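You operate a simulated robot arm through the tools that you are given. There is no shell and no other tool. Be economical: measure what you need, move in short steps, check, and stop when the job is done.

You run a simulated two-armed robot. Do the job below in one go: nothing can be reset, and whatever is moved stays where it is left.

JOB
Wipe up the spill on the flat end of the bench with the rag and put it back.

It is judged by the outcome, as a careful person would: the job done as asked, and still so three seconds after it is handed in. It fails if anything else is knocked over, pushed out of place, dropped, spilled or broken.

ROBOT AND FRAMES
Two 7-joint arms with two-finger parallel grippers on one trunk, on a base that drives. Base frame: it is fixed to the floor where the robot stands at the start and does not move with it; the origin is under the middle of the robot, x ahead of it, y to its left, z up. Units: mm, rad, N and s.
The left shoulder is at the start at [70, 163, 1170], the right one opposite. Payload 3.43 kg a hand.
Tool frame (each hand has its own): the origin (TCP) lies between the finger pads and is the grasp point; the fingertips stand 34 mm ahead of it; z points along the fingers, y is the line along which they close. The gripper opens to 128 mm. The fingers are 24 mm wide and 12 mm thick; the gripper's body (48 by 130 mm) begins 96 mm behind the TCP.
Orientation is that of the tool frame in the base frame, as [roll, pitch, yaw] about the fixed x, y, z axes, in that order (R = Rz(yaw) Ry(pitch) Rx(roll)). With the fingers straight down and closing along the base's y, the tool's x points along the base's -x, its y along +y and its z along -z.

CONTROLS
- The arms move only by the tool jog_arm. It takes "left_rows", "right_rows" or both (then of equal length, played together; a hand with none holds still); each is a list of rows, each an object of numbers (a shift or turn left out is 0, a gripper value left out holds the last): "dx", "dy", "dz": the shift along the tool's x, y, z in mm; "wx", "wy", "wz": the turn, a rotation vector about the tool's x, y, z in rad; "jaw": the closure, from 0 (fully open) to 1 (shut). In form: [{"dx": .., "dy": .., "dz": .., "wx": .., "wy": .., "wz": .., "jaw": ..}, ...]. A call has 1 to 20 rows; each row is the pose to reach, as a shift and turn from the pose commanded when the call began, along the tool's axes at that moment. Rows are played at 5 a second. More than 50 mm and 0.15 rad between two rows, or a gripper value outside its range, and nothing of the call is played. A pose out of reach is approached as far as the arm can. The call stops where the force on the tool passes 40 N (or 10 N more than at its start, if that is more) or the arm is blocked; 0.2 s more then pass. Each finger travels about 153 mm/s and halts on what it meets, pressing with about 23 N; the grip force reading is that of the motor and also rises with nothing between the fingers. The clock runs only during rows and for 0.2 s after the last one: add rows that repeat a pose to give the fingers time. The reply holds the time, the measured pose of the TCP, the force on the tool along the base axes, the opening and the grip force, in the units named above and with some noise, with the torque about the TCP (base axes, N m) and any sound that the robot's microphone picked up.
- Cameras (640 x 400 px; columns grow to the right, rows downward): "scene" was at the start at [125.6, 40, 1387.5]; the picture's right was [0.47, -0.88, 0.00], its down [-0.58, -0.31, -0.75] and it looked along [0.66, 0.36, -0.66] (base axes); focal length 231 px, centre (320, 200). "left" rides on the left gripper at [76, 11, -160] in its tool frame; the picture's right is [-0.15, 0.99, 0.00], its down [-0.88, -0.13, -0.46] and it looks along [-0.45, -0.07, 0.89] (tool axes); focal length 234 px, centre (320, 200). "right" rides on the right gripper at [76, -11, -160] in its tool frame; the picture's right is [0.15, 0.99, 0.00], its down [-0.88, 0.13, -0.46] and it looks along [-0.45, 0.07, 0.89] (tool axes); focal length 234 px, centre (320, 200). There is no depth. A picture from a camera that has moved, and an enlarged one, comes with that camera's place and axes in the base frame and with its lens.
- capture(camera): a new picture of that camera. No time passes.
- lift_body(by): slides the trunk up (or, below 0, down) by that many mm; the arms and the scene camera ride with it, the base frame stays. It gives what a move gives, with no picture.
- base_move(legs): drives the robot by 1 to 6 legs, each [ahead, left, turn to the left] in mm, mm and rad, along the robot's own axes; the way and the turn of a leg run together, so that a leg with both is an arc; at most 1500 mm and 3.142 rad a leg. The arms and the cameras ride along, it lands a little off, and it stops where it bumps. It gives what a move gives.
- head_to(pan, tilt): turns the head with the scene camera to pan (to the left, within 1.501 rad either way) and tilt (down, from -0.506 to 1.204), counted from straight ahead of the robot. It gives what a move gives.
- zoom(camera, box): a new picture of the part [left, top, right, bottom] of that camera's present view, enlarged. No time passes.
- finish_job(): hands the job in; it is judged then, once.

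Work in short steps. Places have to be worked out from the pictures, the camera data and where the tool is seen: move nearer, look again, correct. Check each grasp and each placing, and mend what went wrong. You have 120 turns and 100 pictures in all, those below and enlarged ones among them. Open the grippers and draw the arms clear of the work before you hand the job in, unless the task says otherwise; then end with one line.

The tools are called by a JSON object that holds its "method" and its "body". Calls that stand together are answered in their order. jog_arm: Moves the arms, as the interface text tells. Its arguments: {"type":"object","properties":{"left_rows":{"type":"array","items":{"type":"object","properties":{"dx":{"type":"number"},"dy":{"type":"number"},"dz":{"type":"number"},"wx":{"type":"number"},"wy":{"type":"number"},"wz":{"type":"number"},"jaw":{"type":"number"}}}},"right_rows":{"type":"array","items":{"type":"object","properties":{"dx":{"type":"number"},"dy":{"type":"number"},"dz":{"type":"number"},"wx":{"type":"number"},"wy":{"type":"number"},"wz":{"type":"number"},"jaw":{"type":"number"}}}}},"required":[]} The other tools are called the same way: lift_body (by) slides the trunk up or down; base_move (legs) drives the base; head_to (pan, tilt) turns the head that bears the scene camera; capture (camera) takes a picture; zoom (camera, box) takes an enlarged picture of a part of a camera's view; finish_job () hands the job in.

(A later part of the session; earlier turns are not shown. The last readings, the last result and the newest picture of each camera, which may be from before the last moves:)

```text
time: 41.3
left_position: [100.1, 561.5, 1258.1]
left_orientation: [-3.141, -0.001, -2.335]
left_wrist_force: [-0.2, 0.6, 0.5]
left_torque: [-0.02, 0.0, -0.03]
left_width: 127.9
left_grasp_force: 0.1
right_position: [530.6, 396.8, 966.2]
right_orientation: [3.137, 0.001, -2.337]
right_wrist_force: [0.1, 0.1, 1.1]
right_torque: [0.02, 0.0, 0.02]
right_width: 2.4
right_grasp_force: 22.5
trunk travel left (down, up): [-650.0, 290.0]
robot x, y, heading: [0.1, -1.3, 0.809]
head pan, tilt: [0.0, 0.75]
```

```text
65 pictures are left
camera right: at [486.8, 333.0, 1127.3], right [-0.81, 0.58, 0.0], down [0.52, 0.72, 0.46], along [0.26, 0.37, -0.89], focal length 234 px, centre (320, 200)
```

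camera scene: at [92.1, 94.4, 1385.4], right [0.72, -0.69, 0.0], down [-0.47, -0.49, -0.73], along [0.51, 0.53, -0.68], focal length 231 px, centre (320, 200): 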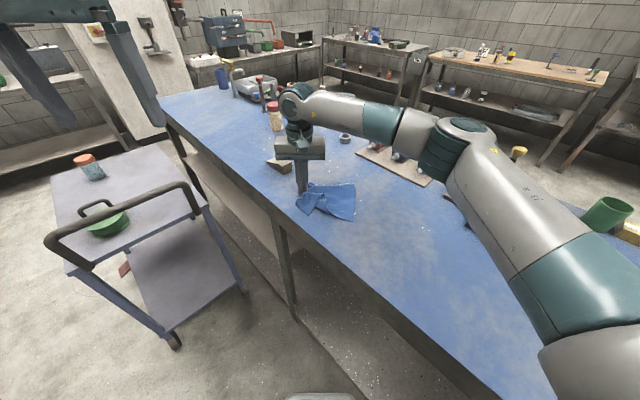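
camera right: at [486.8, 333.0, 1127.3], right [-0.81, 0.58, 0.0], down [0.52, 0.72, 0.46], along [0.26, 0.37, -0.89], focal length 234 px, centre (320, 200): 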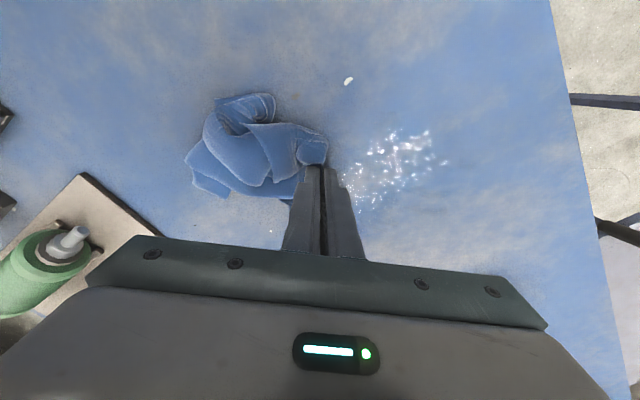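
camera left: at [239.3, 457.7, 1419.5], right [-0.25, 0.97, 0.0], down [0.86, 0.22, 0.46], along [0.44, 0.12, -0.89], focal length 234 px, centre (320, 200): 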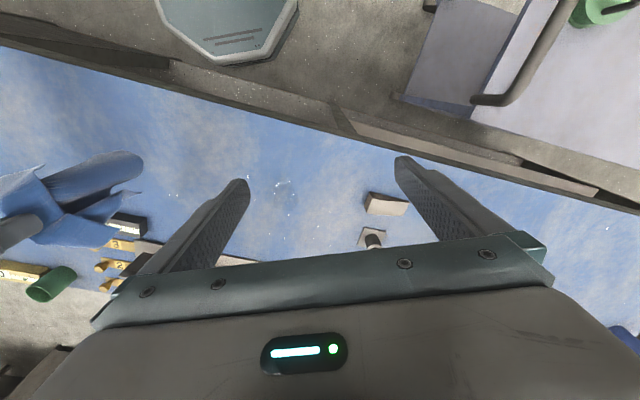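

Patchy droplets remain just ahead of the fold, from about tool y +10 to +105 and x ±40. I'll press down and make closely spaced strokes over it.

{"method": "jog_arm", "body": {"right_rows": [{"dz": 6}, {"dz": 9}, {"dz": 9, "dy": 25}, {"dz": 9, "dy": 50}, {"dz": 9, "dy": 75}, {"dz": 9, "dy": 100}, {"dz": 9, "dy": 125}, {"dz": 9, "dy": 145}, {"dz": 9, "dy": 145, "dx": -25}, {"dz": 9, "dy": 115, "dx": -25}, {"dz": 9, "dy": 85, "dx": -25}, {"dz": 9, "dy": 55, "dx": -25}, {"dz": 9, "dy": 25, "dx": -25}, {"dz": 9, "dy": 0, "dx": -35}, {"dz": 9, "dy": 25, "dx": -45}, {"dz": 9, "dy": 50, "dx": -45}, {"dz": 9, "dy": 75, "dx": -45}, {"dz": 9, "dy": 100, "dx": -45}, {"dz": 9, "dy": 125, "dx": -45}, {"dz": 9, "dy": 145, "dx": -45}]}}

{"method": "jog_arm", "body": {"right_rows": [{"dx": 30}, {"dx": 65}, {"dx": 65, "dy": -30}, {"dx": 65, "dy": -60}, {"dx": 65, "dy": -90}, {"dx": 65, "dy": -120}, {"dx": 75, "dy": -145}, {"dx": 90, "dy": -145}, {"dx": 90, "dy": -115}, {"dx": 90, "dy": -85}, {"dx": 90, "dy": -55}, {"dx": 90, "dy": -25}, {"dx": 90, "dy": 0}, {"dx": 65, "dy": 0}, {"dx": 35, "dy": 0}]}}

{"method": "jog_arm", "body": {"right_rows": [{"dz": -40}, {"dz": -80}, {"dz": -120}, {"dz": -160}, {"dz": -200}, {"dz": -240}, {"dz": -260, "dx": 30}, {"dz": -260, "dx": 60}]}}

{"method": "zoom", "body": {"camera": "scene", "box": [240, 120, 440, 245]}}

{"method": "capture", "body": {"camera": "right"}}

```text
time: 45.5
left_position: [99.3, 561.8, 1258.2]
left_orientation: [-3.142, 0.0, -2.337]
left_wrist_force: [0.0, 0.4, 0.5]
left_torque: [-0.02, 0.04, 0.01]
left_width: 128.0
left_grasp_force: 0.0
right_position: [456.8, 529.6, 956.9]
right_orientation: [3.141, 0.001, -2.337]
right_wrist_force: [-0.3, -1.2, 2.6]
right_torque: [-0.05, -0.02, -0.01]
right_width: 2.1
right_grasp_force: 22.5
trunk travel left (down, up): [-650.0, 290.0]
robot x, y, heading: [2.2, -0.5, 0.801]
head pan, tilt: [0.0, 0.75]
```

```text
time: 48.7
left_position: [99.8, 560.8, 1259.0]
left_orientation: [-3.141, 0.0, -2.335]
left_wrist_force: [-0.4, 0.1, -0.6]
left_torque: [-0.04, 0.04, 0.02]
left_width: 128.0
left_grasp_force: 0.1
right_position: [433.1, 504.1, 956.0]
right_orientation: [-3.14, 0.001, -2.336]
right_wrist_force: [-1.7, -1.4, 5.0]
right_torque: [-0.08, 0.09, -0.02]
right_width: 2.4
right_grasp_force: 22.8
trunk travel left (down, up): [-650.0, 290.0]
robot x, y, heading: [-1.8, 1.1, 0.803]
head pan, tilt: [0.0, 0.75]
```

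```text
time: 50.5
left_position: [100.8, 561.3, 1258.5]
left_orientation: [3.138, 0.0, -2.336]
left_wrist_force: [-0.1, 0.5, -0.4]
left_torque: [-0.01, 0.0, 0.01]
left_width: 128.2
left_grasp_force: 0.2
right_position: [393.2, 459.8, 1218.2]
right_orientation: [3.14, 0.001, -2.337]
right_wrist_force: [0.5, 0.6, 0.0]
right_torque: [0.0, -0.02, -0.02]
right_width: 2.3
right_grasp_force: 23.3
trunk travel left (down, up): [-650.0, 290.0]
robot x, y, heading: [-1.7, 1.1, 0.806]
head pan, tilt: [0.0, 0.75]
```

```text
3.20 times, centred on (340, 182) of scene
camera zoom: at [93.8, 95.5, 1385.2], right [0.72, -0.69, 0.0], down [-0.47, -0.49, -0.73], along [0.51, 0.53, -0.68], focal length 738 px, centre (256, 256)
```

zoom: 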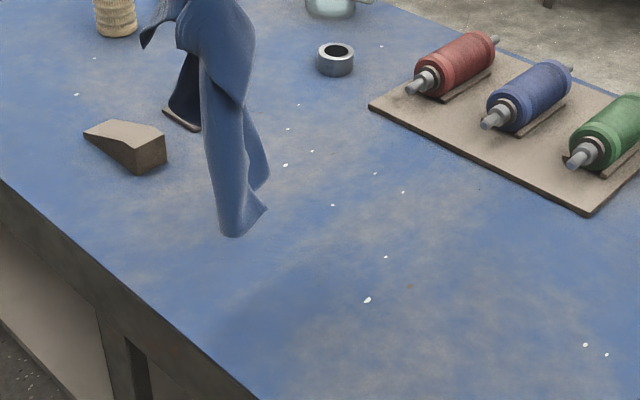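

```text
63 pictures are left
camera right: at [348.1, 396.7, 1378.8], right [-0.81, 0.58, 0.0], down [0.52, 0.72, 0.46], along [0.26, 0.37, -0.89], focal length 234 px, centre (320, 200)
```

right: 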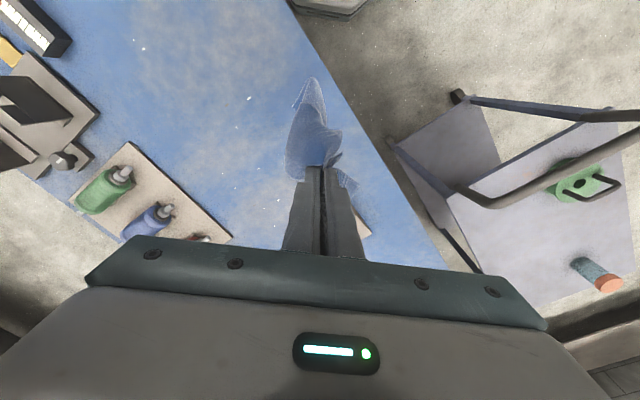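

The patch looks clean. I'll draw the hand in to its carrying pose and check again from angles the rag doesn't block.

{"method": "jog_arm", "body": {"right_rows": [{"dx": 30, "dy": -15}, {"dx": 60, "dy": -30}, {"dx": 90, "dy": -45}, {"dx": 112, "dy": -55}, {"dx": 112, "dy": -55}]}}

{"method": "zoom", "body": {"camera": "scene", "box": [240, 120, 440, 245]}}

{"method": "base_move", "body": {"legs": [[0, 0, -0.4]]}}

{"method": "capture", "body": {"camera": "left"}}

{"method": "head_to", "body": {"pan": 0.3, "tilt": 0.75}}

{"method": "capture", "body": {"camera": "scene"}}

```text
time: 51.7
left_position: [100.5, 561.0, 1258.9]
left_orientation: [-3.142, 0.0, -2.335]
left_wrist_force: [-0.2, -0.6, 0.4]
left_torque: [-0.01, 0.0, 0.02]
left_width: 128.2
left_grasp_force: 0.1
right_position: [354.0, 342.8, 1215.3]
right_orientation: [3.141, -0.001, -2.336]
right_wrist_force: [0.9, -0.5, -0.8]
right_torque: [-0.01, -0.01, 0.01]
right_width: 2.1
right_grasp_force: 23.3
trunk travel left (down, up): [-650.0, 290.0]
robot x, y, heading: [-0.5, 1.9, 0.806]
head pan, tilt: [0.0, 0.75]
```

```text
3.20 times, centred on (340, 182) of scene
camera zoom: at [93.6, 96.6, 1385.1], right [0.72, -0.69, 0.0], down [-0.47, -0.49, -0.73], along [0.51, 0.53, -0.68], focal length 738 px, centre (256, 256)
```

zoom: 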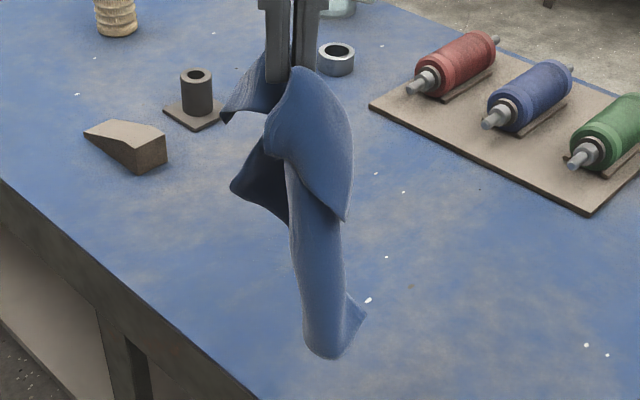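

```text
time: 53.3
left_position: [312.7, 476.6, 1256.8]
left_orientation: [3.141, 0.0, -2.74]
left_wrist_force: [0.1, -0.4, -0.8]
left_torque: [-0.01, -0.01, 0.02]
left_width: 128.0
left_grasp_force: 0.0
right_position: [460.7, 175.7, 1216.2]
right_orientation: [3.141, 0.0, -2.743]
right_wrist_force: [0.1, 0.7, -0.6]
right_torque: [0.02, 0.01, 0.01]
right_width: 2.4
right_grasp_force: 23.1
trunk travel left (down, up): [-650.0, 290.0]
robot x, y, heading: [-4.3, -0.2, 0.398]
head pan, tilt: [0.0, 0.75]
```

```text
61 pictures are left
camera left: at [239.6, 457.7, 1419.5], right [-0.25, 0.97, 0.0], down [0.86, 0.22, 0.46], along [0.44, 0.12, -0.89], focal length 234 px, centre (320, 200)
```

left: 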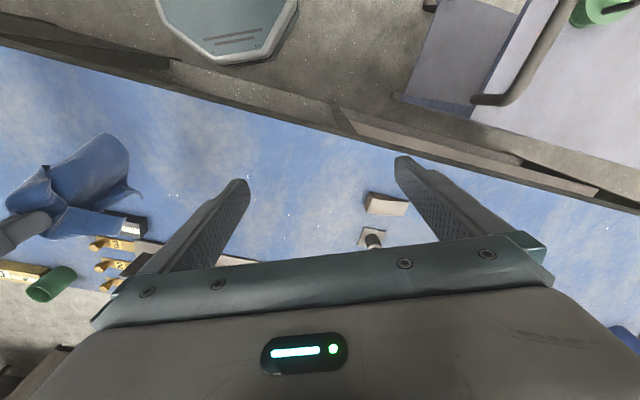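

```text
time: 54.1
left_position: [313.0, 476.6, 1259.0]
left_orientation: [-3.14, 0.002, -2.74]
left_wrist_force: [-0.6, -0.3, 0.1]
left_torque: [0.02, -0.04, 0.01]
left_width: 128.0
left_grasp_force: 0.0
right_position: [460.8, 174.3, 1216.8]
right_orientation: [3.141, 0.002, -2.742]
right_wrist_force: [-0.3, 0.1, -0.4]
right_torque: [0.01, 0.02, 0.05]
right_width: 2.5
right_grasp_force: 23.6
trunk travel left (down, up): [-650.0, 290.0]
robot x, y, heading: [-0.3, 4.3, 0.398]
head pan, tilt: [0.3, 0.75]
```

```text
60 pictures are left
camera scene: at [111.0, 73.0, 1385.1], right [0.64, -0.76, 0.0], down [-0.52, -0.44, -0.73], along [0.56, 0.47, -0.68], focal length 231 px, centre (320, 200)
```

scene: 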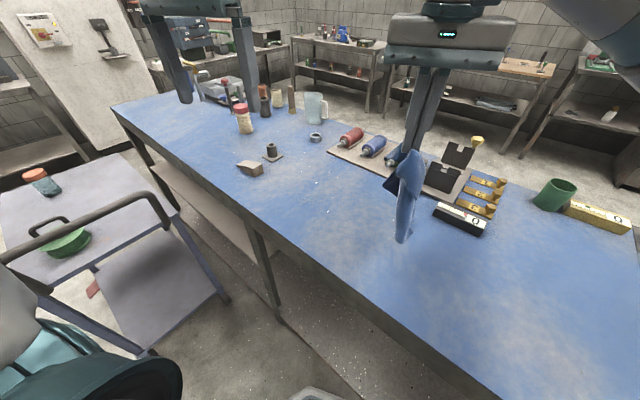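

I'll zoom in on the wiped area from both cameras.

{"method": "zoom", "body": {"camera": "scene", "box": [250, 150, 410, 250]}}

{"method": "zoom", "body": {"camera": "left", "box": [200, 120, 400, 245]}}

```text
4.00 times, centred on (330, 200) of scene
camera zoom: at [111.0, 73.0, 1385.1], right [0.64, -0.76, 0.0], down [-0.52, -0.44, -0.73], along [0.56, 0.47, -0.68], focal length 923 px, centre (280, 200)
```

zoom: 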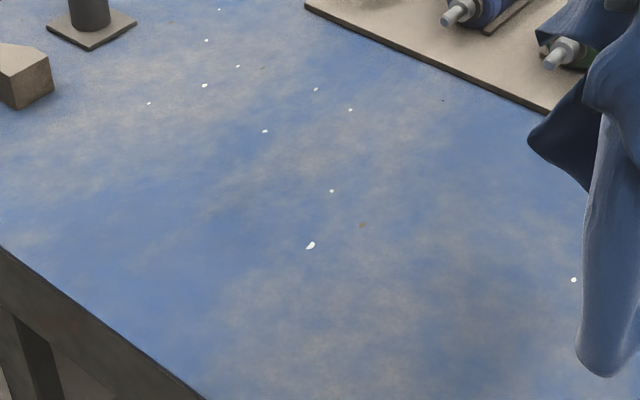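

```text
3.20 times, centred on (300, 182) of left
camera zoom: at [239.5, 457.5, 1419.6], right [-0.25, 0.97, 0.0], down [0.86, 0.22, 0.46], along [0.44, 0.12, -0.89], focal length 749 px, centre (384, 256)
```

zoom: 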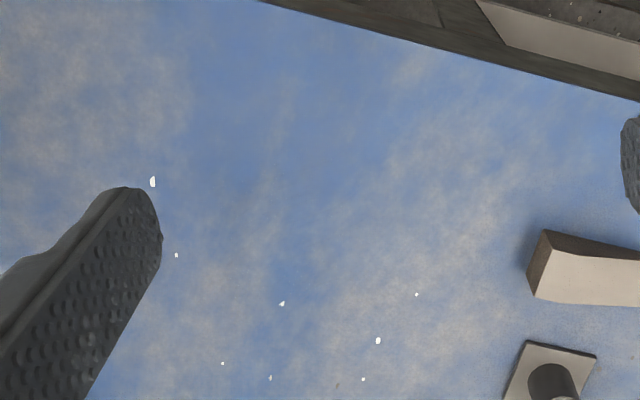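

A tiny faint mark may remain near (449,427), so I'll zoom in tighter on it.

{"method": "zoom", "body": {"camera": "scene", "box": [275, 185, 347, 230]}}

{"method": "zoom", "body": {"camera": "left", "box": [240, 130, 336, 190]}}

```text
8.89 times, centred on (311, 208) of scene
camera zoom: at [111.0, 73.0, 1385.1], right [0.64, -0.76, 0.0], down [-0.52, -0.44, -0.73], along [0.56, 0.47, -0.68], focal length 2050 px, centre (400, 133)
```

zoom: 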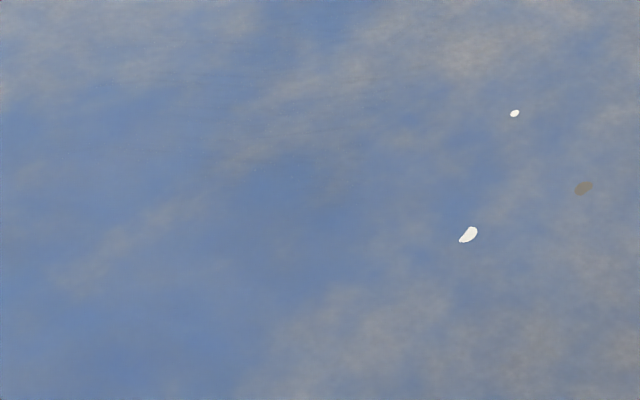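

```text
6.67 times, centred on (288, 160) of left
camera zoom: at [239.5, 457.5, 1419.6], right [-0.25, 0.97, 0.0], down [0.86, 0.22, 0.46], along [0.44, 0.12, -0.89], focal length 1561 px, centre (533, 467)
```

zoom: 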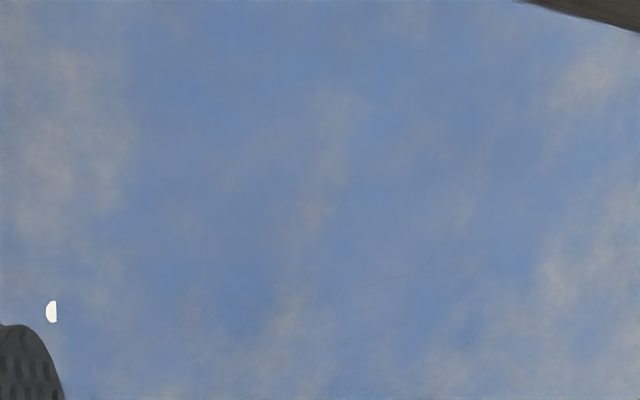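

There's still a faint dotted residue around x 440–490, y 400–490. I'll turn back and give that front part one more, firmer wipe.

{"method": "base_move", "body": {"legs": [[0, 0, 0.405]]}}

{"method": "jog_arm", "body": {"right_rows": [{"dx": -37, "dy": -30}, {"dx": -74, "dy": -60}, {"dx": -110, "dy": -95}, {"dx": -147, "dy": -125}, {"dx": -147, "dy": -140, "dz": 35}, {"dx": -147, "dy": -140, "dz": 75}, {"dx": -147, "dy": -130, "dz": 110}, {"dx": -147, "dy": -115, "dz": 140}, {"dx": -147, "dy": -100, "dz": 170}, {"dx": -147, "dy": -90, "dz": 200}, {"dx": -147, "dy": -80, "dz": 230}, {"dx": -147, "dy": -75, "dz": 247}, {"dx": -147, "dy": -75, "dz": 250}]}}

{"method": "capture", "body": {"camera": "right"}}

```text
time: 55.7
left_position: [98.7, 562.1, 1259.4]
left_orientation: [3.141, 0.0, -2.334]
left_wrist_force: [-0.4, -1.0, -0.5]
left_torque: [-0.01, 0.0, 0.0]
left_width: 128.1
left_grasp_force: 0.1
right_position: [353.2, 343.2, 1217.5]
right_orientation: [-3.141, -0.001, -2.334]
right_wrist_force: [-0.6, 0.0, -0.5]
right_torque: [0.02, 0.02, -0.04]
right_width: 2.3
right_grasp_force: 22.9
trunk travel left (down, up): [-650.0, 290.0]
robot x, y, heading: [2.8, 0.4, 0.812]
head pan, tilt: [0.3, 0.75]
```

```text
refused: row 3 steps farther than a row can; nothing moved
```

```text
55 pictures are left
camera right: at [308.8, 279.5, 1376.9], right [-0.82, 0.58, 0.0], down [0.51, 0.73, 0.46], along [0.26, 0.37, -0.89], focal length 234 px, centre (320, 200)
```

right: 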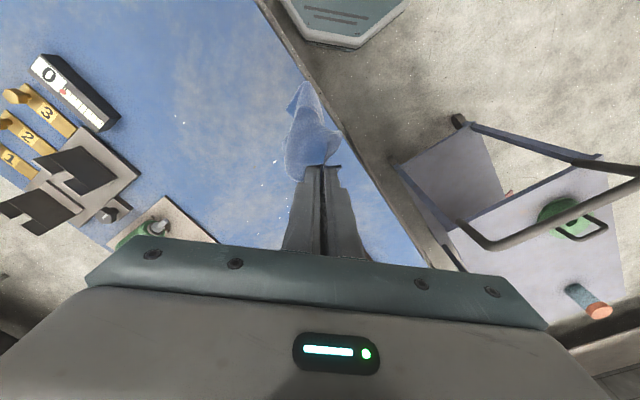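

One row step was too long, so nothing moved. I'll replay it with shorter steps.

{"method": "jog_arm", "body": {"right_rows": [{"dx": -35, "dy": -30}, {"dx": -70, "dy": -60}, {"dx": -105, "dy": -90}, {"dx": -135, "dy": -120}, {"dx": -147, "dy": -140, "dz": 35}, {"dx": -147, "dy": -140, "dz": 75}, {"dx": -147, "dy": -130, "dz": 110}, {"dx": -147, "dy": -115, "dz": 140}, {"dx": -147, "dy": -100, "dz": 170}, {"dx": -147, "dy": -90, "dz": 200}, {"dx": -147, "dy": -80, "dz": 230}, {"dx": -147, "dy": -75, "dz": 247}, {"dx": -147, "dy": -75, "dz": 250}]}}

{"method": "capture", "body": {"camera": "right"}}

```text
time: 58.5
left_position: [98.6, 560.6, 1258.5]
left_orientation: [-3.14, 0.002, -2.334]
left_wrist_force: [-0.1, -0.3, -0.1]
left_torque: [-0.02, -0.01, 0.01]
left_width: 127.8
left_grasp_force: 0.1
right_position: [509.3, 398.3, 965.4]
right_orientation: [3.141, -0.001, -2.334]
right_wrist_force: [0.1, 0.3, 1.2]
right_torque: [0.03, 0.03, -0.01]
right_width: 2.1
right_grasp_force: 22.8
trunk travel left (down, up): [-650.0, 290.0]
robot x, y, heading: [-1.4, -0.4, 0.807]
head pan, tilt: [0.3, 0.75]
```

```text
54 pictures are left
camera right: at [464.3, 333.8, 1127.2], right [-0.82, 0.58, 0.0], down [0.51, 0.73, 0.46], along [0.26, 0.37, -0.89], focal length 234 px, centre (320, 200)
```

right: 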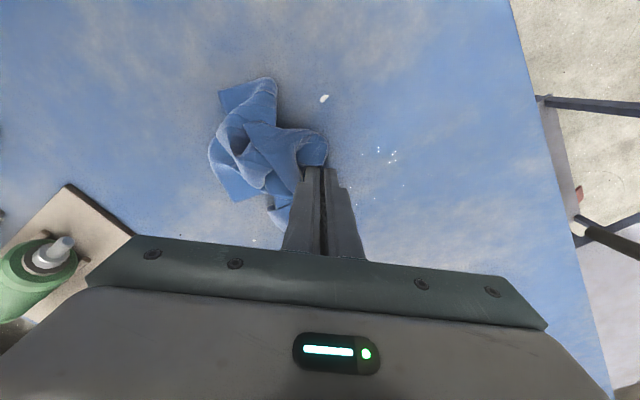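

A few dots remain at about tool dx −25…+30, dy +40…+70. I'll press a bit firmer and make tight strokes there.

{"method": "jog_arm", "body": {"right_rows": [{"dz": 6, "dx": 25}, {"dz": 10, "dx": 27}, {"dz": 10, "dx": 27, "dy": 25}, {"dz": 10, "dx": 27, "dy": 45}, {"dz": 10, "dx": 27, "dy": 65}, {"dz": 10, "dx": 27, "dy": 90}, {"dz": 10, "dx": 12, "dy": 90}, {"dz": 10, "dx": 12, "dy": 65}, {"dz": 10, "dx": 12, "dy": 40}, {"dz": 10, "dx": 12, "dy": 15}, {"dz": 10, "dx": 0, "dy": 10}, {"dz": 10, "dx": 0, "dy": 35}, {"dz": 10, "dx": 0, "dy": 60}, {"dz": 10, "dx": 0, "dy": 85}, {"dz": 10, "dx": -15, "dy": 85}, {"dz": 10, "dx": -15, "dy": 60}, {"dz": 10, "dx": -15, "dy": 35}, {"dz": 10, "dx": -28, "dy": 25}, {"dz": 10, "dx": -28, "dy": 60}, {"dz": 10, "dx": -28, "dy": 95}]}}

{"method": "jog_arm", "body": {"right_rows": [{"dx": 20}, {"dx": 45}, {"dx": 70}, {"dx": 70, "dy": -25}, {"dx": 45, "dy": -35}, {"dx": 15, "dy": -35}, {"dx": -5, "dy": -40}, {"dx": 15, "dy": -55}, {"dx": 40, "dy": -60}, {"dx": 65, "dy": -60}, {"dx": 50, "dy": -30}, {"dx": 30, "dy": 0}, {"dx": 30, "dy": 30}, {"dx": 30, "dy": 60}]}}

{"method": "jog_arm", "body": {"right_rows": [{"dz": -40}, {"dz": -80}, {"dz": -120}, {"dz": -160}, {"dz": -200}, {"dz": -240}, {"dz": -260}]}}

{"method": "capture", "body": {"camera": "right"}}

{"method": "capture", "body": {"camera": "scene"}}

```text
time: 62.7
left_position: [98.0, 562.3, 1258.3]
left_orientation: [-3.141, 0.0, -2.333]
left_wrist_force: [-0.1, 0.1, -0.7]
left_torque: [-0.02, -0.02, 0.01]
left_width: 128.1
left_grasp_force: 0.0
right_position: [460.5, 482.6, 956.4]
right_orientation: [-3.141, 0.001, -2.334]
right_wrist_force: [-0.5, -1.1, 6.6]
right_torque: [-0.12, -0.01, 0.0]
right_width: 2.5
right_grasp_force: 23.4
trunk travel left (down, up): [-650.0, 290.0]
robot x, y, heading: [0.6, -0.2, 0.811]
head pan, tilt: [0.3, 0.75]
```

```text
time: 65.7
left_position: [97.2, 560.7, 1258.6]
left_orientation: [3.141, 0.003, -2.333]
left_wrist_force: [-0.5, 0.7, -0.2]
left_torque: [0.01, -0.04, 0.01]
left_width: 128.1
left_grasp_force: 0.0
right_position: [394.7, 502.2, 956.2]
right_orientation: [3.141, 0.002, -2.336]
right_wrist_force: [4.0, -4.2, 13.0]
right_torque: [-0.22, -0.17, -0.02]
right_width: 2.2
right_grasp_force: 23.2
trunk travel left (down, up): [-650.0, 290.0]
robot x, y, heading: [1.6, -1.4, 0.81]
head pan, tilt: [0.3, 0.75]
```

```text
time: 67.3
left_position: [98.9, 562.2, 1258.8]
left_orientation: [-3.141, 0.001, -2.332]
left_wrist_force: [-0.2, 0.3, 0.3]
left_torque: [0.0, 0.03, -0.04]
left_width: 128.2
left_grasp_force: 0.1
right_position: [395.2, 503.8, 1218.4]
right_orientation: [-3.141, 0.0, -2.335]
right_wrist_force: [-0.7, 0.5, -0.1]
right_torque: [0.0, 0.0, -0.01]
right_width: 2.4
right_grasp_force: 23.5
trunk travel left (down, up): [-650.0, 290.0]
robot x, y, heading: [2.6, 1.1, 0.808]
head pan, tilt: [0.3, 0.75]
```

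```text
53 pictures are left
camera right: at [350.5, 439.8, 1378.3], right [-0.82, 0.58, 0.0], down [0.51, 0.73, 0.46], along [0.26, 0.37, -0.89], focal length 234 px, centre (320, 200)
```

right: 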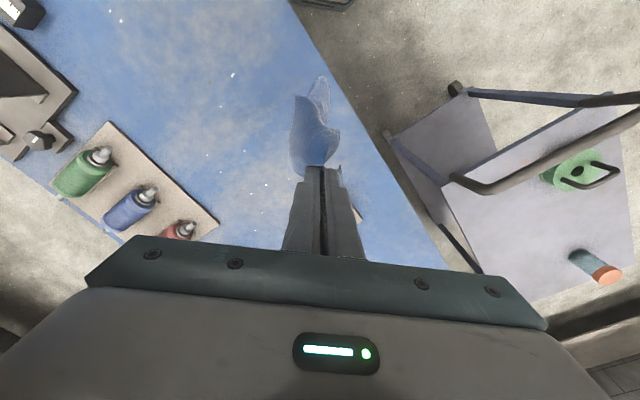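

```text
52 pictures are left
camera scene: at [72.8, 110.4, 1385.1], right [0.89, -0.45, 0.0], down [-0.3, -0.61, -0.73], along [0.33, 0.65, -0.68], focal length 231 px, centre (320, 200)
```

scene: 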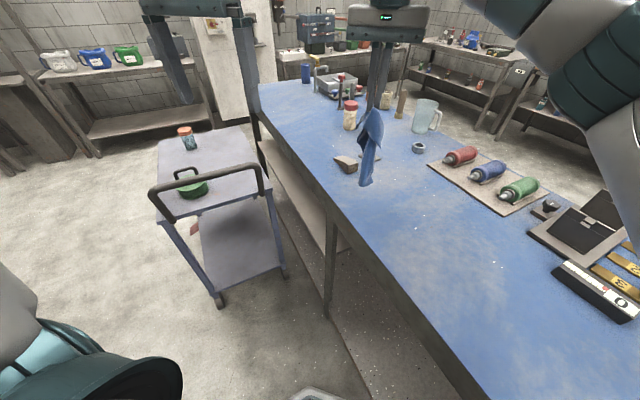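

I'll zoom on the wiped area from both cameras.

{"method": "zoom", "body": {"camera": "right", "box": [208, 85, 304, 145]}}

{"method": "zoom", "body": {"camera": "scene", "box": [370, 180, 466, 240]}}

```text
6.67 times, centred on (256, 115) of right
camera zoom: at [350.5, 439.8, 1378.3], right [-0.82, 0.58, 0.0], down [0.51, 0.73, 0.46], along [0.26, 0.37, -0.89], focal length 1561 px, centre (747, 767)
```

zoom: 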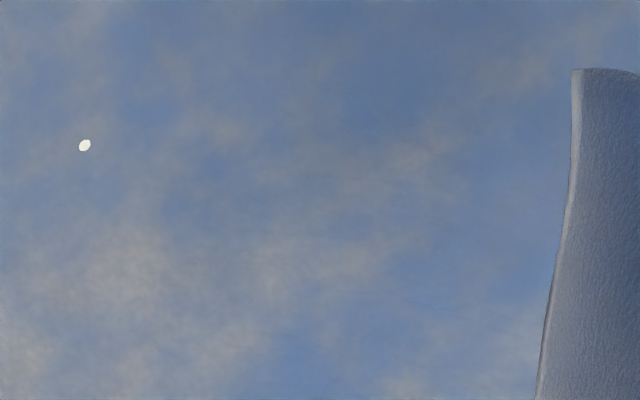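

```text
6.67 times, centred on (418, 210) of scene
camera zoom: at [72.8, 110.4, 1385.1], right [0.89, -0.45, 0.0], down [-0.3, -0.61, -0.73], along [0.33, 0.65, -0.68], focal length 1538 px, centre (-333, 133)
```

zoom: 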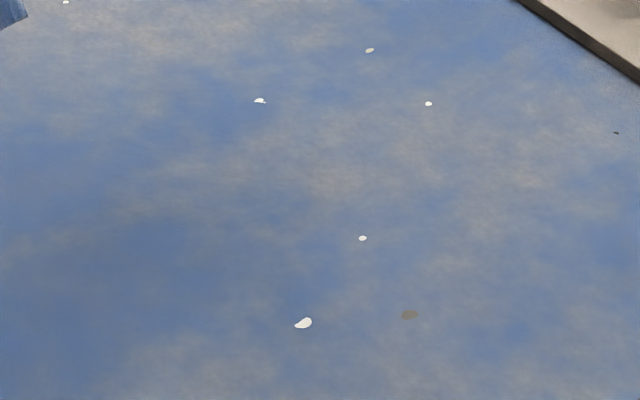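

Both views look clean, but the glints only show at a certain angle. I'll recreate that viewing angle from a bit higher.

{"method": "jog_arm", "body": {"right_rows": [{"dx": 5, "dy": -45}, {"dx": 10, "dy": -90}, {"dx": 18, "dy": -135}, {"dx": 24, "dy": -170}, {"dx": 27, "dy": -192, "dz": 30}, {"dx": 27, "dy": -192, "dz": 70}, {"dx": 27, "dy": -192, "dz": 105}]}}

{"method": "capture", "body": {"camera": "right"}}

{"method": "zoom", "body": {"camera": "right", "box": [310, 100, 470, 200]}}

```text
time: 68.9
left_position: [99.3, 561.1, 1257.8]
left_orientation: [3.139, -0.001, -2.335]
left_wrist_force: [-0.3, 0.1, 0.4]
left_torque: [0.01, 0.0, 0.01]
left_width: 128.1
left_grasp_force: 0.0
right_position: [514.7, 349.3, 1112.6]
right_orientation: [3.14, 0.0, -2.335]
right_wrist_force: [-0.2, -0.1, -0.5]
right_torque: [-0.01, 0.02, -0.02]
right_width: 2.3
right_grasp_force: 23.1
trunk travel left (down, up): [-650.0, 290.0]
robot x, y, heading: [-1.6, -1.4, 0.805]
head pan, tilt: [0.3, 0.75]
```

```text
49 pictures are left
camera right: at [470.9, 285.2, 1272.7], right [-0.82, 0.58, 0.0], down [0.52, 0.73, 0.46], along [0.26, 0.37, -0.89], focal length 234 px, centre (320, 200)
```

right: 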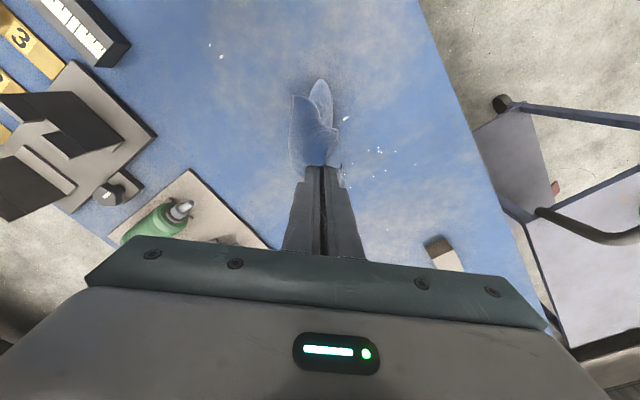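

```text
4.00 times, centred on (390, 150) of right
camera zoom: at [470.9, 285.2, 1272.7], right [-0.82, 0.58, 0.0], down [0.52, 0.73, 0.46], along [0.26, 0.37, -0.89], focal length 937 px, centre (40, 400)
```

zoom: 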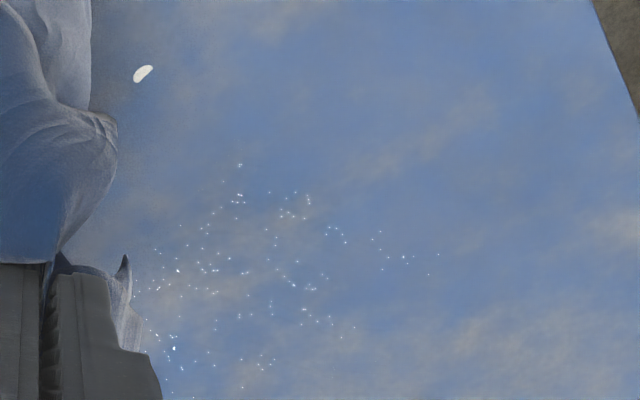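

At that angle a thin scatter of fine droplets still glints, over x 420–530 and y 390–490. I'll make a systematic raster over that whole area with slightly firmer pressure.

{"method": "jog_arm", "body": {"right_rows": [{"dx": 10, "dz": 40}, {"dx": 22, "dy": 5, "dz": 80}, {"dx": 22, "dy": 10, "dz": 120}, {"dx": 22, "dy": 15, "dz": 145}, {"dx": 22, "dy": 20, "dz": 157}, {"dx": 22, "dy": 50, "dz": 157}, {"dx": 22, "dy": 80, "dz": 157}, {"dx": 22, "dy": 110, "dz": 157}, {"dx": 22, "dy": 145, "dz": 157}, {"dx": 7, "dy": 145, "dz": 157}, {"dx": 7, "dy": 110, "dz": 157}, {"dx": 7, "dy": 80, "dz": 157}, {"dx": 7, "dy": 50, "dz": 157}, {"dx": 7, "dy": 20, "dz": 157}, {"dx": -8, "dy": 20, "dz": 157}, {"dx": -8, "dy": 50, "dz": 157}, {"dx": -8, "dy": 80, "dz": 157}, {"dx": -8, "dy": 110, "dz": 157}, {"dx": -8, "dy": 145, "dz": 157}, {"dx": -23, "dy": 145, "dz": 157}]}}

{"method": "jog_arm", "body": {"right_rows": [{"dy": -35}, {"dy": -65}, {"dy": -95}, {"dy": -125}, {"dx": -15, "dy": -125}, {"dx": -15, "dy": -95}, {"dx": -15, "dy": -65}, {"dx": -15, "dy": -35}, {"dx": -15}, {"dx": -30}, {"dx": -30, "dy": -35}, {"dx": -30, "dy": -65}, {"dx": -30, "dy": -95}, {"dx": -30, "dy": -125}, {"dx": -45, "dy": -125}, {"dx": -45, "dy": -95}, {"dx": -45, "dy": -65}, {"dx": -45, "dy": -35}, {"dx": -45}]}}

{"method": "jog_arm", "body": {"right_rows": [{"dx": -15}, {"dx": -15, "dy": -35}, {"dx": -15, "dy": -65}, {"dx": -15, "dy": -95}, {"dx": -15, "dy": -125}, {"dx": -30, "dy": -125}, {"dx": -30, "dy": -95}, {"dx": -30, "dy": -65}, {"dx": -30, "dy": -35}, {"dx": -30, "dy": 0}, {"dx": -5}, {"dx": 25}, {"dx": 55}, {"dx": 80}]}}

{"method": "capture", "body": {"camera": "right"}}

```text
time: 71.0
left_position: [97.3, 560.3, 1259.1]
left_orientation: [3.141, 0.002, -2.333]
left_wrist_force: [-0.7, 1.0, -0.4]
left_torque: [0.0, 0.01, 0.01]
left_width: 128.0
left_grasp_force: 0.0
right_position: [396.0, 437.7, 958.5]
right_orientation: [3.139, 0.005, -2.332]
right_wrist_force: [-3.6, -4.7, 22.8]
right_torque: [-0.34, -0.08, -0.08]
right_width: 2.4
right_grasp_force: 23.1
trunk travel left (down, up): [-650.0, 290.0]
robot x, y, heading: [2.3, 0.2, 0.805]
head pan, tilt: [0.3, 0.75]
stopped in row 10 (right hand): the force on the tool passed its limit (the readings are from after the stop); the commanded pose is now the measured one
```

```text
time: 72.4
left_position: [98.6, 560.9, 1257.9]
left_orientation: [3.14, -0.002, -2.334]
left_wrist_force: [0.7, 0.4, -1.4]
left_torque: [-0.04, 0.01, -0.02]
left_width: 128.0
left_grasp_force: 0.1
right_position: [488.2, 372.3, 959.1]
right_orientation: [-3.139, 0.008, -2.335]
right_wrist_force: [-2.6, -4.7, 23.4]
right_torque: [-0.33, -0.18, -0.08]
right_width: 2.3
right_grasp_force: 22.4
trunk travel left (down, up): [-650.0, 290.0]
robot x, y, heading: [-1.5, -1.4, 0.807]
head pan, tilt: [0.3, 0.75]
stopped in row 6 (right hand): the force on the tool passed its limit (the readings are from after the stop); the commanded pose is now the measured one
```

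```text
time: 74.1
left_position: [98.8, 561.3, 1257.5]
left_orientation: [-3.139, 0.002, -2.337]
left_wrist_force: [-0.7, 0.5, -0.2]
left_torque: [-0.05, -0.01, 0.04]
left_width: 127.7
left_grasp_force: 0.0
right_position: [575.0, 330.4, 958.1]
right_orientation: [-3.135, 0.008, -2.343]
right_wrist_force: [-1.2, -2.8, 17.0]
right_torque: [-0.23, -0.1, -0.05]
right_width: 2.4
right_grasp_force: 22.9
trunk travel left (down, up): [-650.0, 290.0]
robot x, y, heading: [1.6, -0.5, 0.801]
head pan, tilt: [0.3, 0.75]
stopped in row 8 (right hand): the force on the tool passed its limit (the readings are from after the stop); the commanded pose is now the measured one
```

```text
47 pictures are left
camera right: at [529.1, 265.8, 1118.6], right [-0.81, 0.58, -0.01], down [0.52, 0.72, 0.46], along [0.28, 0.37, -0.89], focal length 234 px, centre (320, 200)
```

right: 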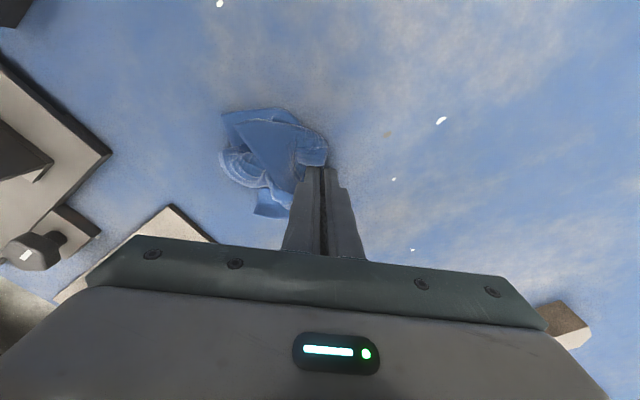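

Force limits cut those strokes short and shifted the sequence, but nothing was hit. From here the droplet area is centred at tool dx −10, dy +141. I'll ease off about 1 mm and raster again, one call at a time.

{"method": "jog_arm", "body": {"right_rows": [{"dz": -2}, {"dx": 20, "dy": 40, "dz": -1}, {"dx": 45, "dy": 80, "dz": -1}, {"dx": 45, "dy": 110, "dz": -1}, {"dx": 45, "dy": 140, "dz": -1}, {"dx": 45, "dy": 170, "dz": -1}, {"dx": 45, "dy": 200, "dz": -1}, {"dx": 30, "dy": 205, "dz": -1}, {"dx": 30, "dy": 170, "dz": -1}, {"dx": 30, "dy": 140, "dz": -1}, {"dx": 30, "dy": 110, "dz": -1}, {"dx": 30, "dy": 80, "dz": -1}, {"dx": 15, "dy": 80, "dz": -1}, {"dx": 15, "dy": 110, "dz": -1}, {"dx": 15, "dy": 140, "dz": -1}, {"dx": 15, "dy": 170, "dz": -1}, {"dx": 15, "dy": 205, "dz": -1}]}}

```text
time: 77.2
left_position: [99.0, 560.1, 1258.5]
left_orientation: [-3.141, 0.002, -2.337]
left_wrist_force: [1.0, 0.5, -0.2]
left_torque: [-0.03, 0.03, -0.03]
left_width: 128.0
left_grasp_force: 0.1
right_position: [472.2, 409.9, 959.9]
right_orientation: [-3.137, 0.013, -2.344]
right_wrist_force: [-3.8, -2.7, 21.5]
right_torque: [-0.33, -0.04, -0.12]
right_width: 2.8
right_grasp_force: 23.5
trunk travel left (down, up): [-650.0, 290.0]
robot x, y, heading: [2.0, -1.5, 0.801]
head pan, tilt: [0.3, 0.75]
stopped in row 15 (right hand): the force on the tool passed its limit (the readings are from after the stop); the commanded pose is now the measured one
```

It's pressing well at about 21 N. I'll carry on the raster from (472,410), slightly lighter, over the rest of the area.

{"method": "jog_arm", "body": {"right_rows": [{"dz": -1.5}, {"dy": 30, "dz": -1.5}, {"dy": 60, "dz": -1.5}, {"dy": 75, "dx": -15, "dz": -1.5}, {"dy": 45, "dx": -15, "dz": -1.5}, {"dy": 15, "dx": -15, "dz": -1.5}, {"dy": -15, "dx": -15, "dz": -1.5}, {"dy": -45, "dx": -15, "dz": -1.5}, {"dy": -45, "dx": -30, "dz": -1.5}, {"dy": -15, "dx": -30, "dz": -1.5}, {"dy": 15, "dx": -30, "dz": -1.5}, {"dy": 45, "dx": -30, "dz": -1.5}, {"dy": 75, "dx": -30, "dz": -1.5}, {"dy": 75, "dx": -45, "dz": -1.5}, {"dy": 45, "dx": -45, "dz": -1.5}, {"dy": 15, "dx": -45, "dz": -1.5}, {"dy": -15, "dx": -45, "dz": -1.5}, {"dy": -45, "dx": -45, "dz": -1.5}]}}

```text
time: 81.0
left_position: [100.9, 557.9, 1260.4]
left_orientation: [3.141, 0.002, -2.338]
left_wrist_force: [0.4, -1.3, -0.1]
left_torque: [0.05, 0.01, 0.01]
left_width: 128.5
left_grasp_force: 0.0
right_position: [536.0, 408.4, 958.2]
right_orientation: [-3.135, 0.011, -2.345]
right_wrist_force: [-3.3, 3.9, 19.5]
right_torque: [0.04, -0.09, 0.03]
right_width: 2.3
right_grasp_force: 22.7
trunk travel left (down, up): [-650.0, 290.0]
robot x, y, heading: [1.9, -3.3, 0.803]
head pan, tilt: [0.3, 0.75]
```

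Full play this time, at about 19 N. Next come the last outer lines (dx −15 to −45), ending with a forward stroke.

{"method": "jog_arm", "body": {"right_rows": [{"dx": -15, "dz": -0.5}, {"dx": -15, "dy": 30, "dz": -0.5}, {"dx": -15, "dy": 60, "dz": -0.5}, {"dx": -15, "dy": 90, "dz": -0.5}, {"dx": -15, "dy": 120, "dz": -0.5}, {"dx": -32, "dy": 120, "dz": -0.5}, {"dx": -32, "dy": 90, "dz": -0.5}, {"dx": -32, "dy": 60, "dz": -0.5}, {"dx": -32, "dy": 30, "dz": -0.5}, {"dx": -32, "dy": 0, "dz": -0.5}, {"dx": 0, "dy": 10, "dz": -0.5}, {"dx": 30, "dy": 30, "dz": -0.5}, {"dx": 30, "dy": 60, "dz": -0.5}, {"dx": 30, "dy": 90, "dz": -0.5}, {"dx": 30, "dy": 130, "dz": -0.5}]}}

```text
time: 84.2
left_position: [99.8, 559.4, 1258.7]
left_orientation: [3.141, 0.001, -2.339]
left_wrist_force: [-0.2, 0.8, -0.5]
left_torque: [-0.01, 0.0, -0.02]
left_width: 127.8
left_grasp_force: 0.1
right_position: [423.4, 478.7, 958.2]
right_orientation: [-3.134, 0.011, -2.346]
right_wrist_force: [2.8, -3.9, 17.5]
right_torque: [-0.31, -0.25, -0.02]
right_width: 2.4
right_grasp_force: 23.1
trunk travel left (down, up): [-650.0, 290.0]
robot x, y, heading: [3.5, -3.5, 0.801]
head pan, tilt: [0.3, 0.75]
```

Now I'll lift and return to the glint viewing pose to check.

{"method": "jog_arm", "body": {"right_rows": [{"dz": -40}, {"dz": -80}, {"dz": -120}, {"dz": -160}, {"dz": -200}, {"dz": -230, "dy": -20}, {"dz": -230, "dy": -60, "dx": 10}, {"dz": -230, "dy": -100, "dx": 20}, {"dz": -230, "dy": -140, "dx": 28}, {"dz": -200, "dy": -156, "dx": 28}, {"dz": -160, "dy": -156, "dx": 28}]}}

{"method": "capture", "body": {"camera": "right"}}

{"method": "zoom", "body": {"camera": "right", "box": [310, 100, 470, 200]}}

```text
time: 86.7
left_position: [102.3, 561.7, 1258.7]
left_orientation: [3.141, 0.001, -2.338]
left_wrist_force: [1.0, 0.3, -0.1]
left_torque: [-0.02, 0.03, -0.01]
left_width: 128.0
left_grasp_force: 0.0
right_position: [515.3, 351.7, 1117.8]
right_orientation: [-3.134, 0.007, -2.345]
right_wrist_force: [0.2, 0.3, -0.6]
right_torque: [-0.02, 0.02, 0.03]
right_width: 2.1
right_grasp_force: 22.9
trunk travel left (down, up): [-650.0, 290.0]
robot x, y, heading: [0.4, -3.4, 0.8]
head pan, tilt: [0.3, 0.75]
```

```text
46 pictures are left
camera right: at [468.3, 287.1, 1276.9], right [-0.81, 0.59, -0.01], down [0.52, 0.72, 0.46], along [0.28, 0.37, -0.89], focal length 234 px, centre (320, 200)
```

right: 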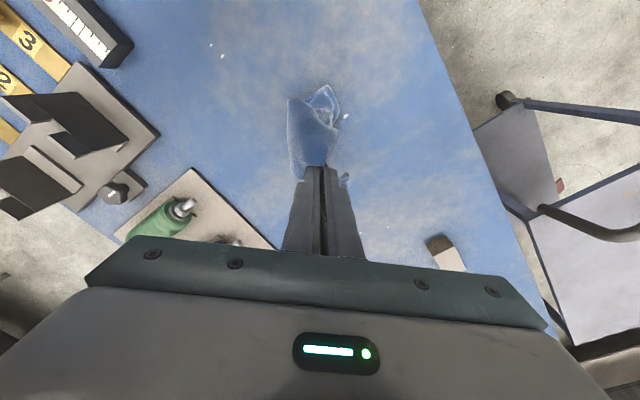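

```text
4.00 times, centred on (390, 150) of right
camera zoom: at [468.3, 287.1, 1276.9], right [-0.81, 0.59, -0.01], down [0.52, 0.72, 0.46], along [0.28, 0.37, -0.89], focal length 937 px, centre (40, 400)
```

zoom: 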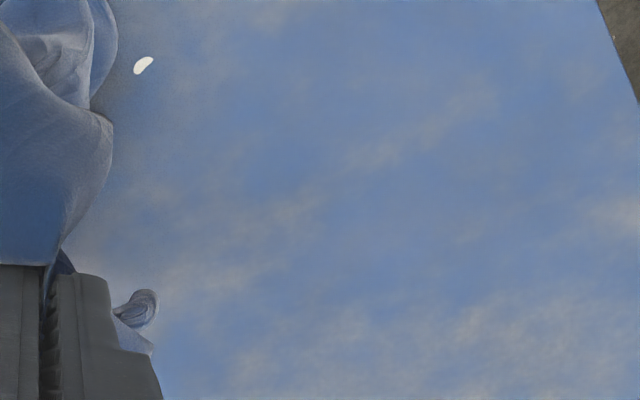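

All glints are gone. I'll shift aside to check the strip that was hidden behind the gripper.

{"method": "jog_arm", "body": {"right_rows": [{"dz": -30, "dy": -20}, {"dz": -50, "dy": -60}, {"dz": -50, "dy": -60}]}}

{"method": "zoom", "body": {"camera": "right", "box": [330, 100, 490, 200]}}

```text
time: 87.5
left_position: [100.8, 560.9, 1258.8]
left_orientation: [3.141, 0.0, -2.339]
left_wrist_force: [0.4, -0.7, 0.1]
left_torque: [0.01, -0.01, -0.01]
left_width: 127.7
left_grasp_force: 0.1
right_position: [556.9, 308.2, 1167.8]
right_orientation: [-3.135, 0.007, -2.346]
right_wrist_force: [0.3, -0.7, -0.9]
right_torque: [-0.02, 0.01, -0.01]
right_width: 2.6
right_grasp_force: 22.8
trunk travel left (down, up): [-650.0, 290.0]
robot x, y, heading: [1.9, -0.9, 0.804]
head pan, tilt: [0.3, 0.75]
```

```text
4.00 times, centred on (410, 150) of right
camera zoom: at [509.5, 245.7, 1328.1], right [-0.81, 0.59, -0.01], down [0.52, 0.72, 0.46], along [0.28, 0.37, -0.89], focal length 937 px, centre (-40, 400)
```

zoom: 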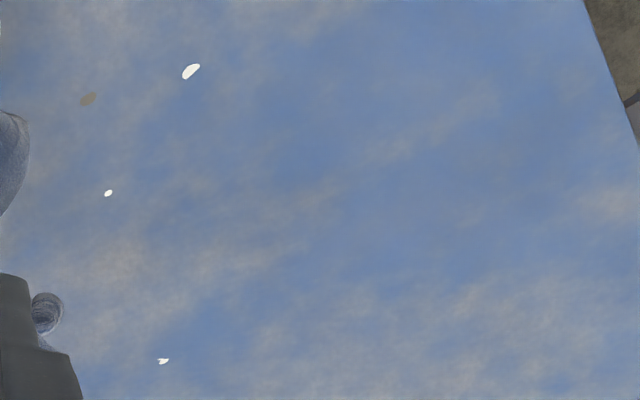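

The spill is fully wiped. I'll bring the hand back to the carrying pose and turn back to the starting heading.

{"method": "jog_arm", "body": {"right_rows": [{"dx": 20, "dy": 30, "dz": -15}, {"dx": 40, "dy": 60, "dz": -30}, {"dx": 60, "dy": 90, "dz": -45}, {"dx": 80, "dy": 120, "dz": -50}, {"dx": 100, "dy": 150, "dz": -55}, {"dx": 117, "dy": 169, "dz": -60}, {"dx": 117, "dy": 169, "dz": -60}]}}

{"method": "base_move", "body": {"legs": [[0, 0, -0.804]]}}

{"method": "head_to", "body": {"pan": 0.2, "tilt": 0.85}}

{"method": "capture", "body": {"camera": "scene"}}

{"method": "capture", "body": {"camera": "right"}}

```text
time: 89.0
left_position: [102.4, 559.4, 1258.5]
left_orientation: [3.139, 0.0, -2.338]
left_wrist_force: [-0.5, 0.2, -1.5]
left_torque: [-0.02, 0.03, 0.03]
left_width: 127.7
left_grasp_force: 0.0
right_position: [355.3, 343.1, 1227.4]
right_orientation: [-3.137, 0.011, -2.344]
right_wrist_force: [-0.2, 0.0, -0.5]
right_torque: [0.02, 0.01, -0.01]
right_width: 2.4
right_grasp_force: 22.8
trunk travel left (down, up): [-650.0, 290.0]
robot x, y, heading: [0.2, -0.9, 0.803]
head pan, tilt: [0.3, 0.75]
```

```text
time: 91.5
left_position: [469.7, 324.3, 1258.5]
left_orientation: [3.142, -0.002, -3.121]
left_wrist_force: [-0.3, 0.0, 0.2]
left_torque: [-0.01, -0.02, 0.01]
left_width: 128.0
left_grasp_force: 0.1
right_position: [494.9, -7.3, 1227.2]
right_orientation: [-3.135, 0.008, -3.129]
right_wrist_force: [-0.2, 0.0, 1.0]
right_torque: [0.0, 0.0, 0.02]
right_width: 2.6
right_grasp_force: 23.0
trunk travel left (down, up): [-650.0, 290.0]
robot x, y, heading: [0.2, -1.4, 0.02]
head pan, tilt: [0.3, 0.75]
```

```text
time: 92.2
left_position: [469.5, 324.0, 1258.7]
left_orientation: [-3.142, 0.0, -3.122]
left_wrist_force: [-1.4, 0.1, -0.3]
left_torque: [-0.02, 0.01, -0.02]
left_width: 127.9
left_grasp_force: 0.1
right_position: [494.9, -7.6, 1226.8]
right_orientation: [-3.136, 0.008, -3.131]
right_wrist_force: [0.1, -0.2, -0.2]
right_torque: [0.02, 0.02, 0.03]
right_width: 2.4
right_grasp_force: 23.4
trunk travel left (down, up): [-650.0, 290.0]
robot x, y, heading: [0.1, -4.5, 0.014]
head pan, tilt: [0.201, 0.85]
```

```text
43 pictures are left
camera scene: at [128.9, 16.8, 1377.1], right [0.22, -0.98, 0.0], down [-0.73, -0.16, -0.66], along [0.64, 0.14, -0.75], focal length 231 px, centre (320, 200)
```

scene: 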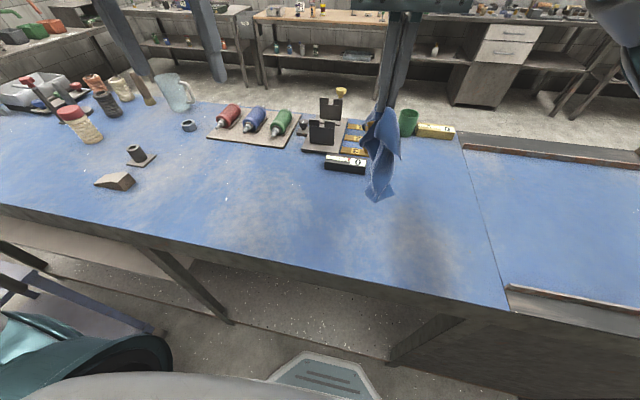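

```text
42 pictures are left
camera right: at [417.5, -19.7, 1386.5], right [-0.16, 0.99, -0.01], down [0.88, 0.14, 0.46], along [0.46, 0.07, -0.89], focal length 234 px, centre (320, 200)
```

right: 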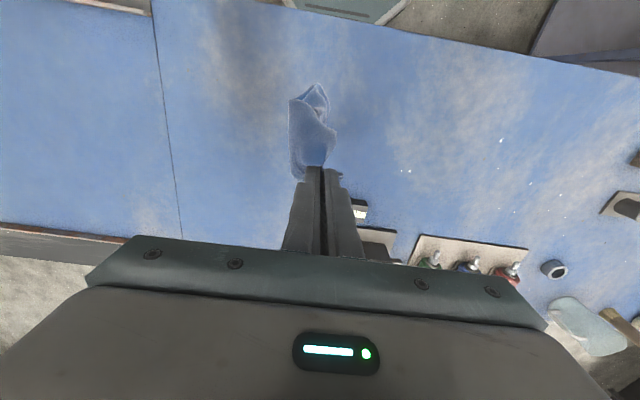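

The start heading is restored. The rag's original centre was about (482,−80), with the pinch point at y≈−17. I'll move to y≈−225, touch the free end down there, and lay it out toward +y.

{"method": "jog_arm", "body": {"right_rows": [{"dy": -45}, {"dy": -90}, {"dy": -135}, {"dy": -180}, {"dy": -220, "dx": 5}, {"dy": -220, "dx": 5, "dz": 40}, {"dy": -220, "dx": 5, "dz": 80}, {"dy": -220, "dx": 5, "dz": 110}, {"dy": -215, "dx": 5, "dz": 130}, {"dy": -205, "dx": 5, "dz": 150}, {"dy": -190, "dx": 5, "dz": 170}, {"dy": -170, "dx": 5, "dz": 190}, {"dy": -145, "dx": 5, "dz": 210}, {"dy": -115, "dx": 5, "dz": 225}, {"dy": -80, "dx": 5, "dz": 240}, {"dy": -45, "dx": 5, "dz": 250}, {"dy": -15, "dx": 5, "dz": 258}, {"dy": -5, "dx": 5, "dz": 262}]}}

{"method": "capture", "body": {"camera": "right"}}

{"method": "zoom", "body": {"camera": "scene", "box": [300, 100, 540, 250]}}

```text
time: 96.0
left_position: [468.4, 323.5, 1259.4]
left_orientation: [3.139, 0.0, -3.123]
left_wrist_force: [-0.1, -0.6, -0.3]
left_torque: [0.01, 0.02, -0.03]
left_width: 127.7
left_grasp_force: 0.0
right_position: [491.0, -13.7, 964.2]
right_orientation: [-3.133, 0.008, -3.128]
right_wrist_force: [-0.1, 0.2, 1.3]
right_torque: [-0.01, -0.01, 0.03]
right_width: 2.5
right_grasp_force: 23.2
trunk travel left (down, up): [-650.0, 290.0]
robot x, y, heading: [2.5, 1.3, 0.022]
head pan, tilt: [0.201, 0.85]
```

```text
41 pictures are left
camera right: at [414.7, -25.5, 1124.7], right [-0.16, 0.99, -0.01], down [0.88, 0.14, 0.46], along [0.46, 0.07, -0.89], focal length 234 px, centre (320, 200)
```

right: 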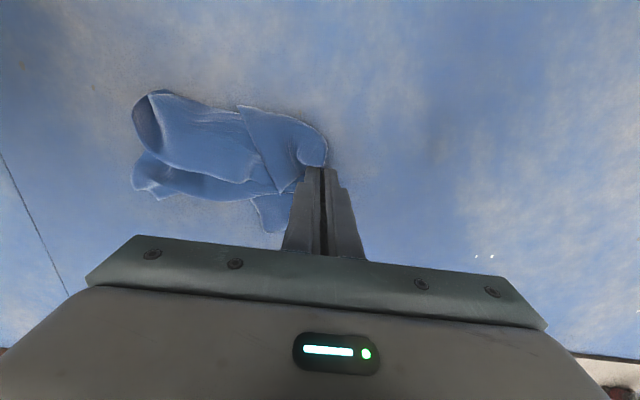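

```text
2.67 times, centred on (420, 175) of scene
camera zoom: at [128.8, 16.6, 1377.1], right [0.22, -0.98, 0.0], down [-0.73, -0.16, -0.66], along [0.64, 0.14, -0.75], focal length 615 px, centre (53, 267)
```

zoom: 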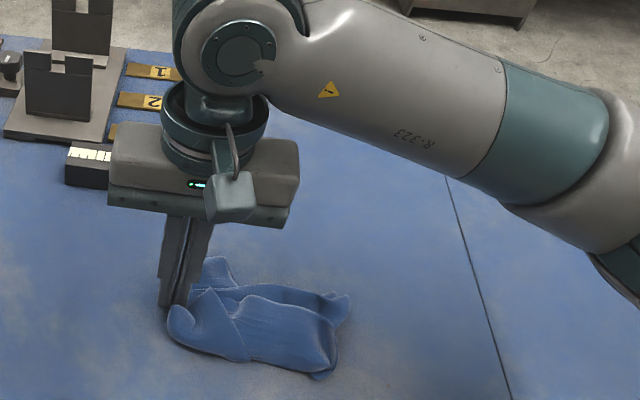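

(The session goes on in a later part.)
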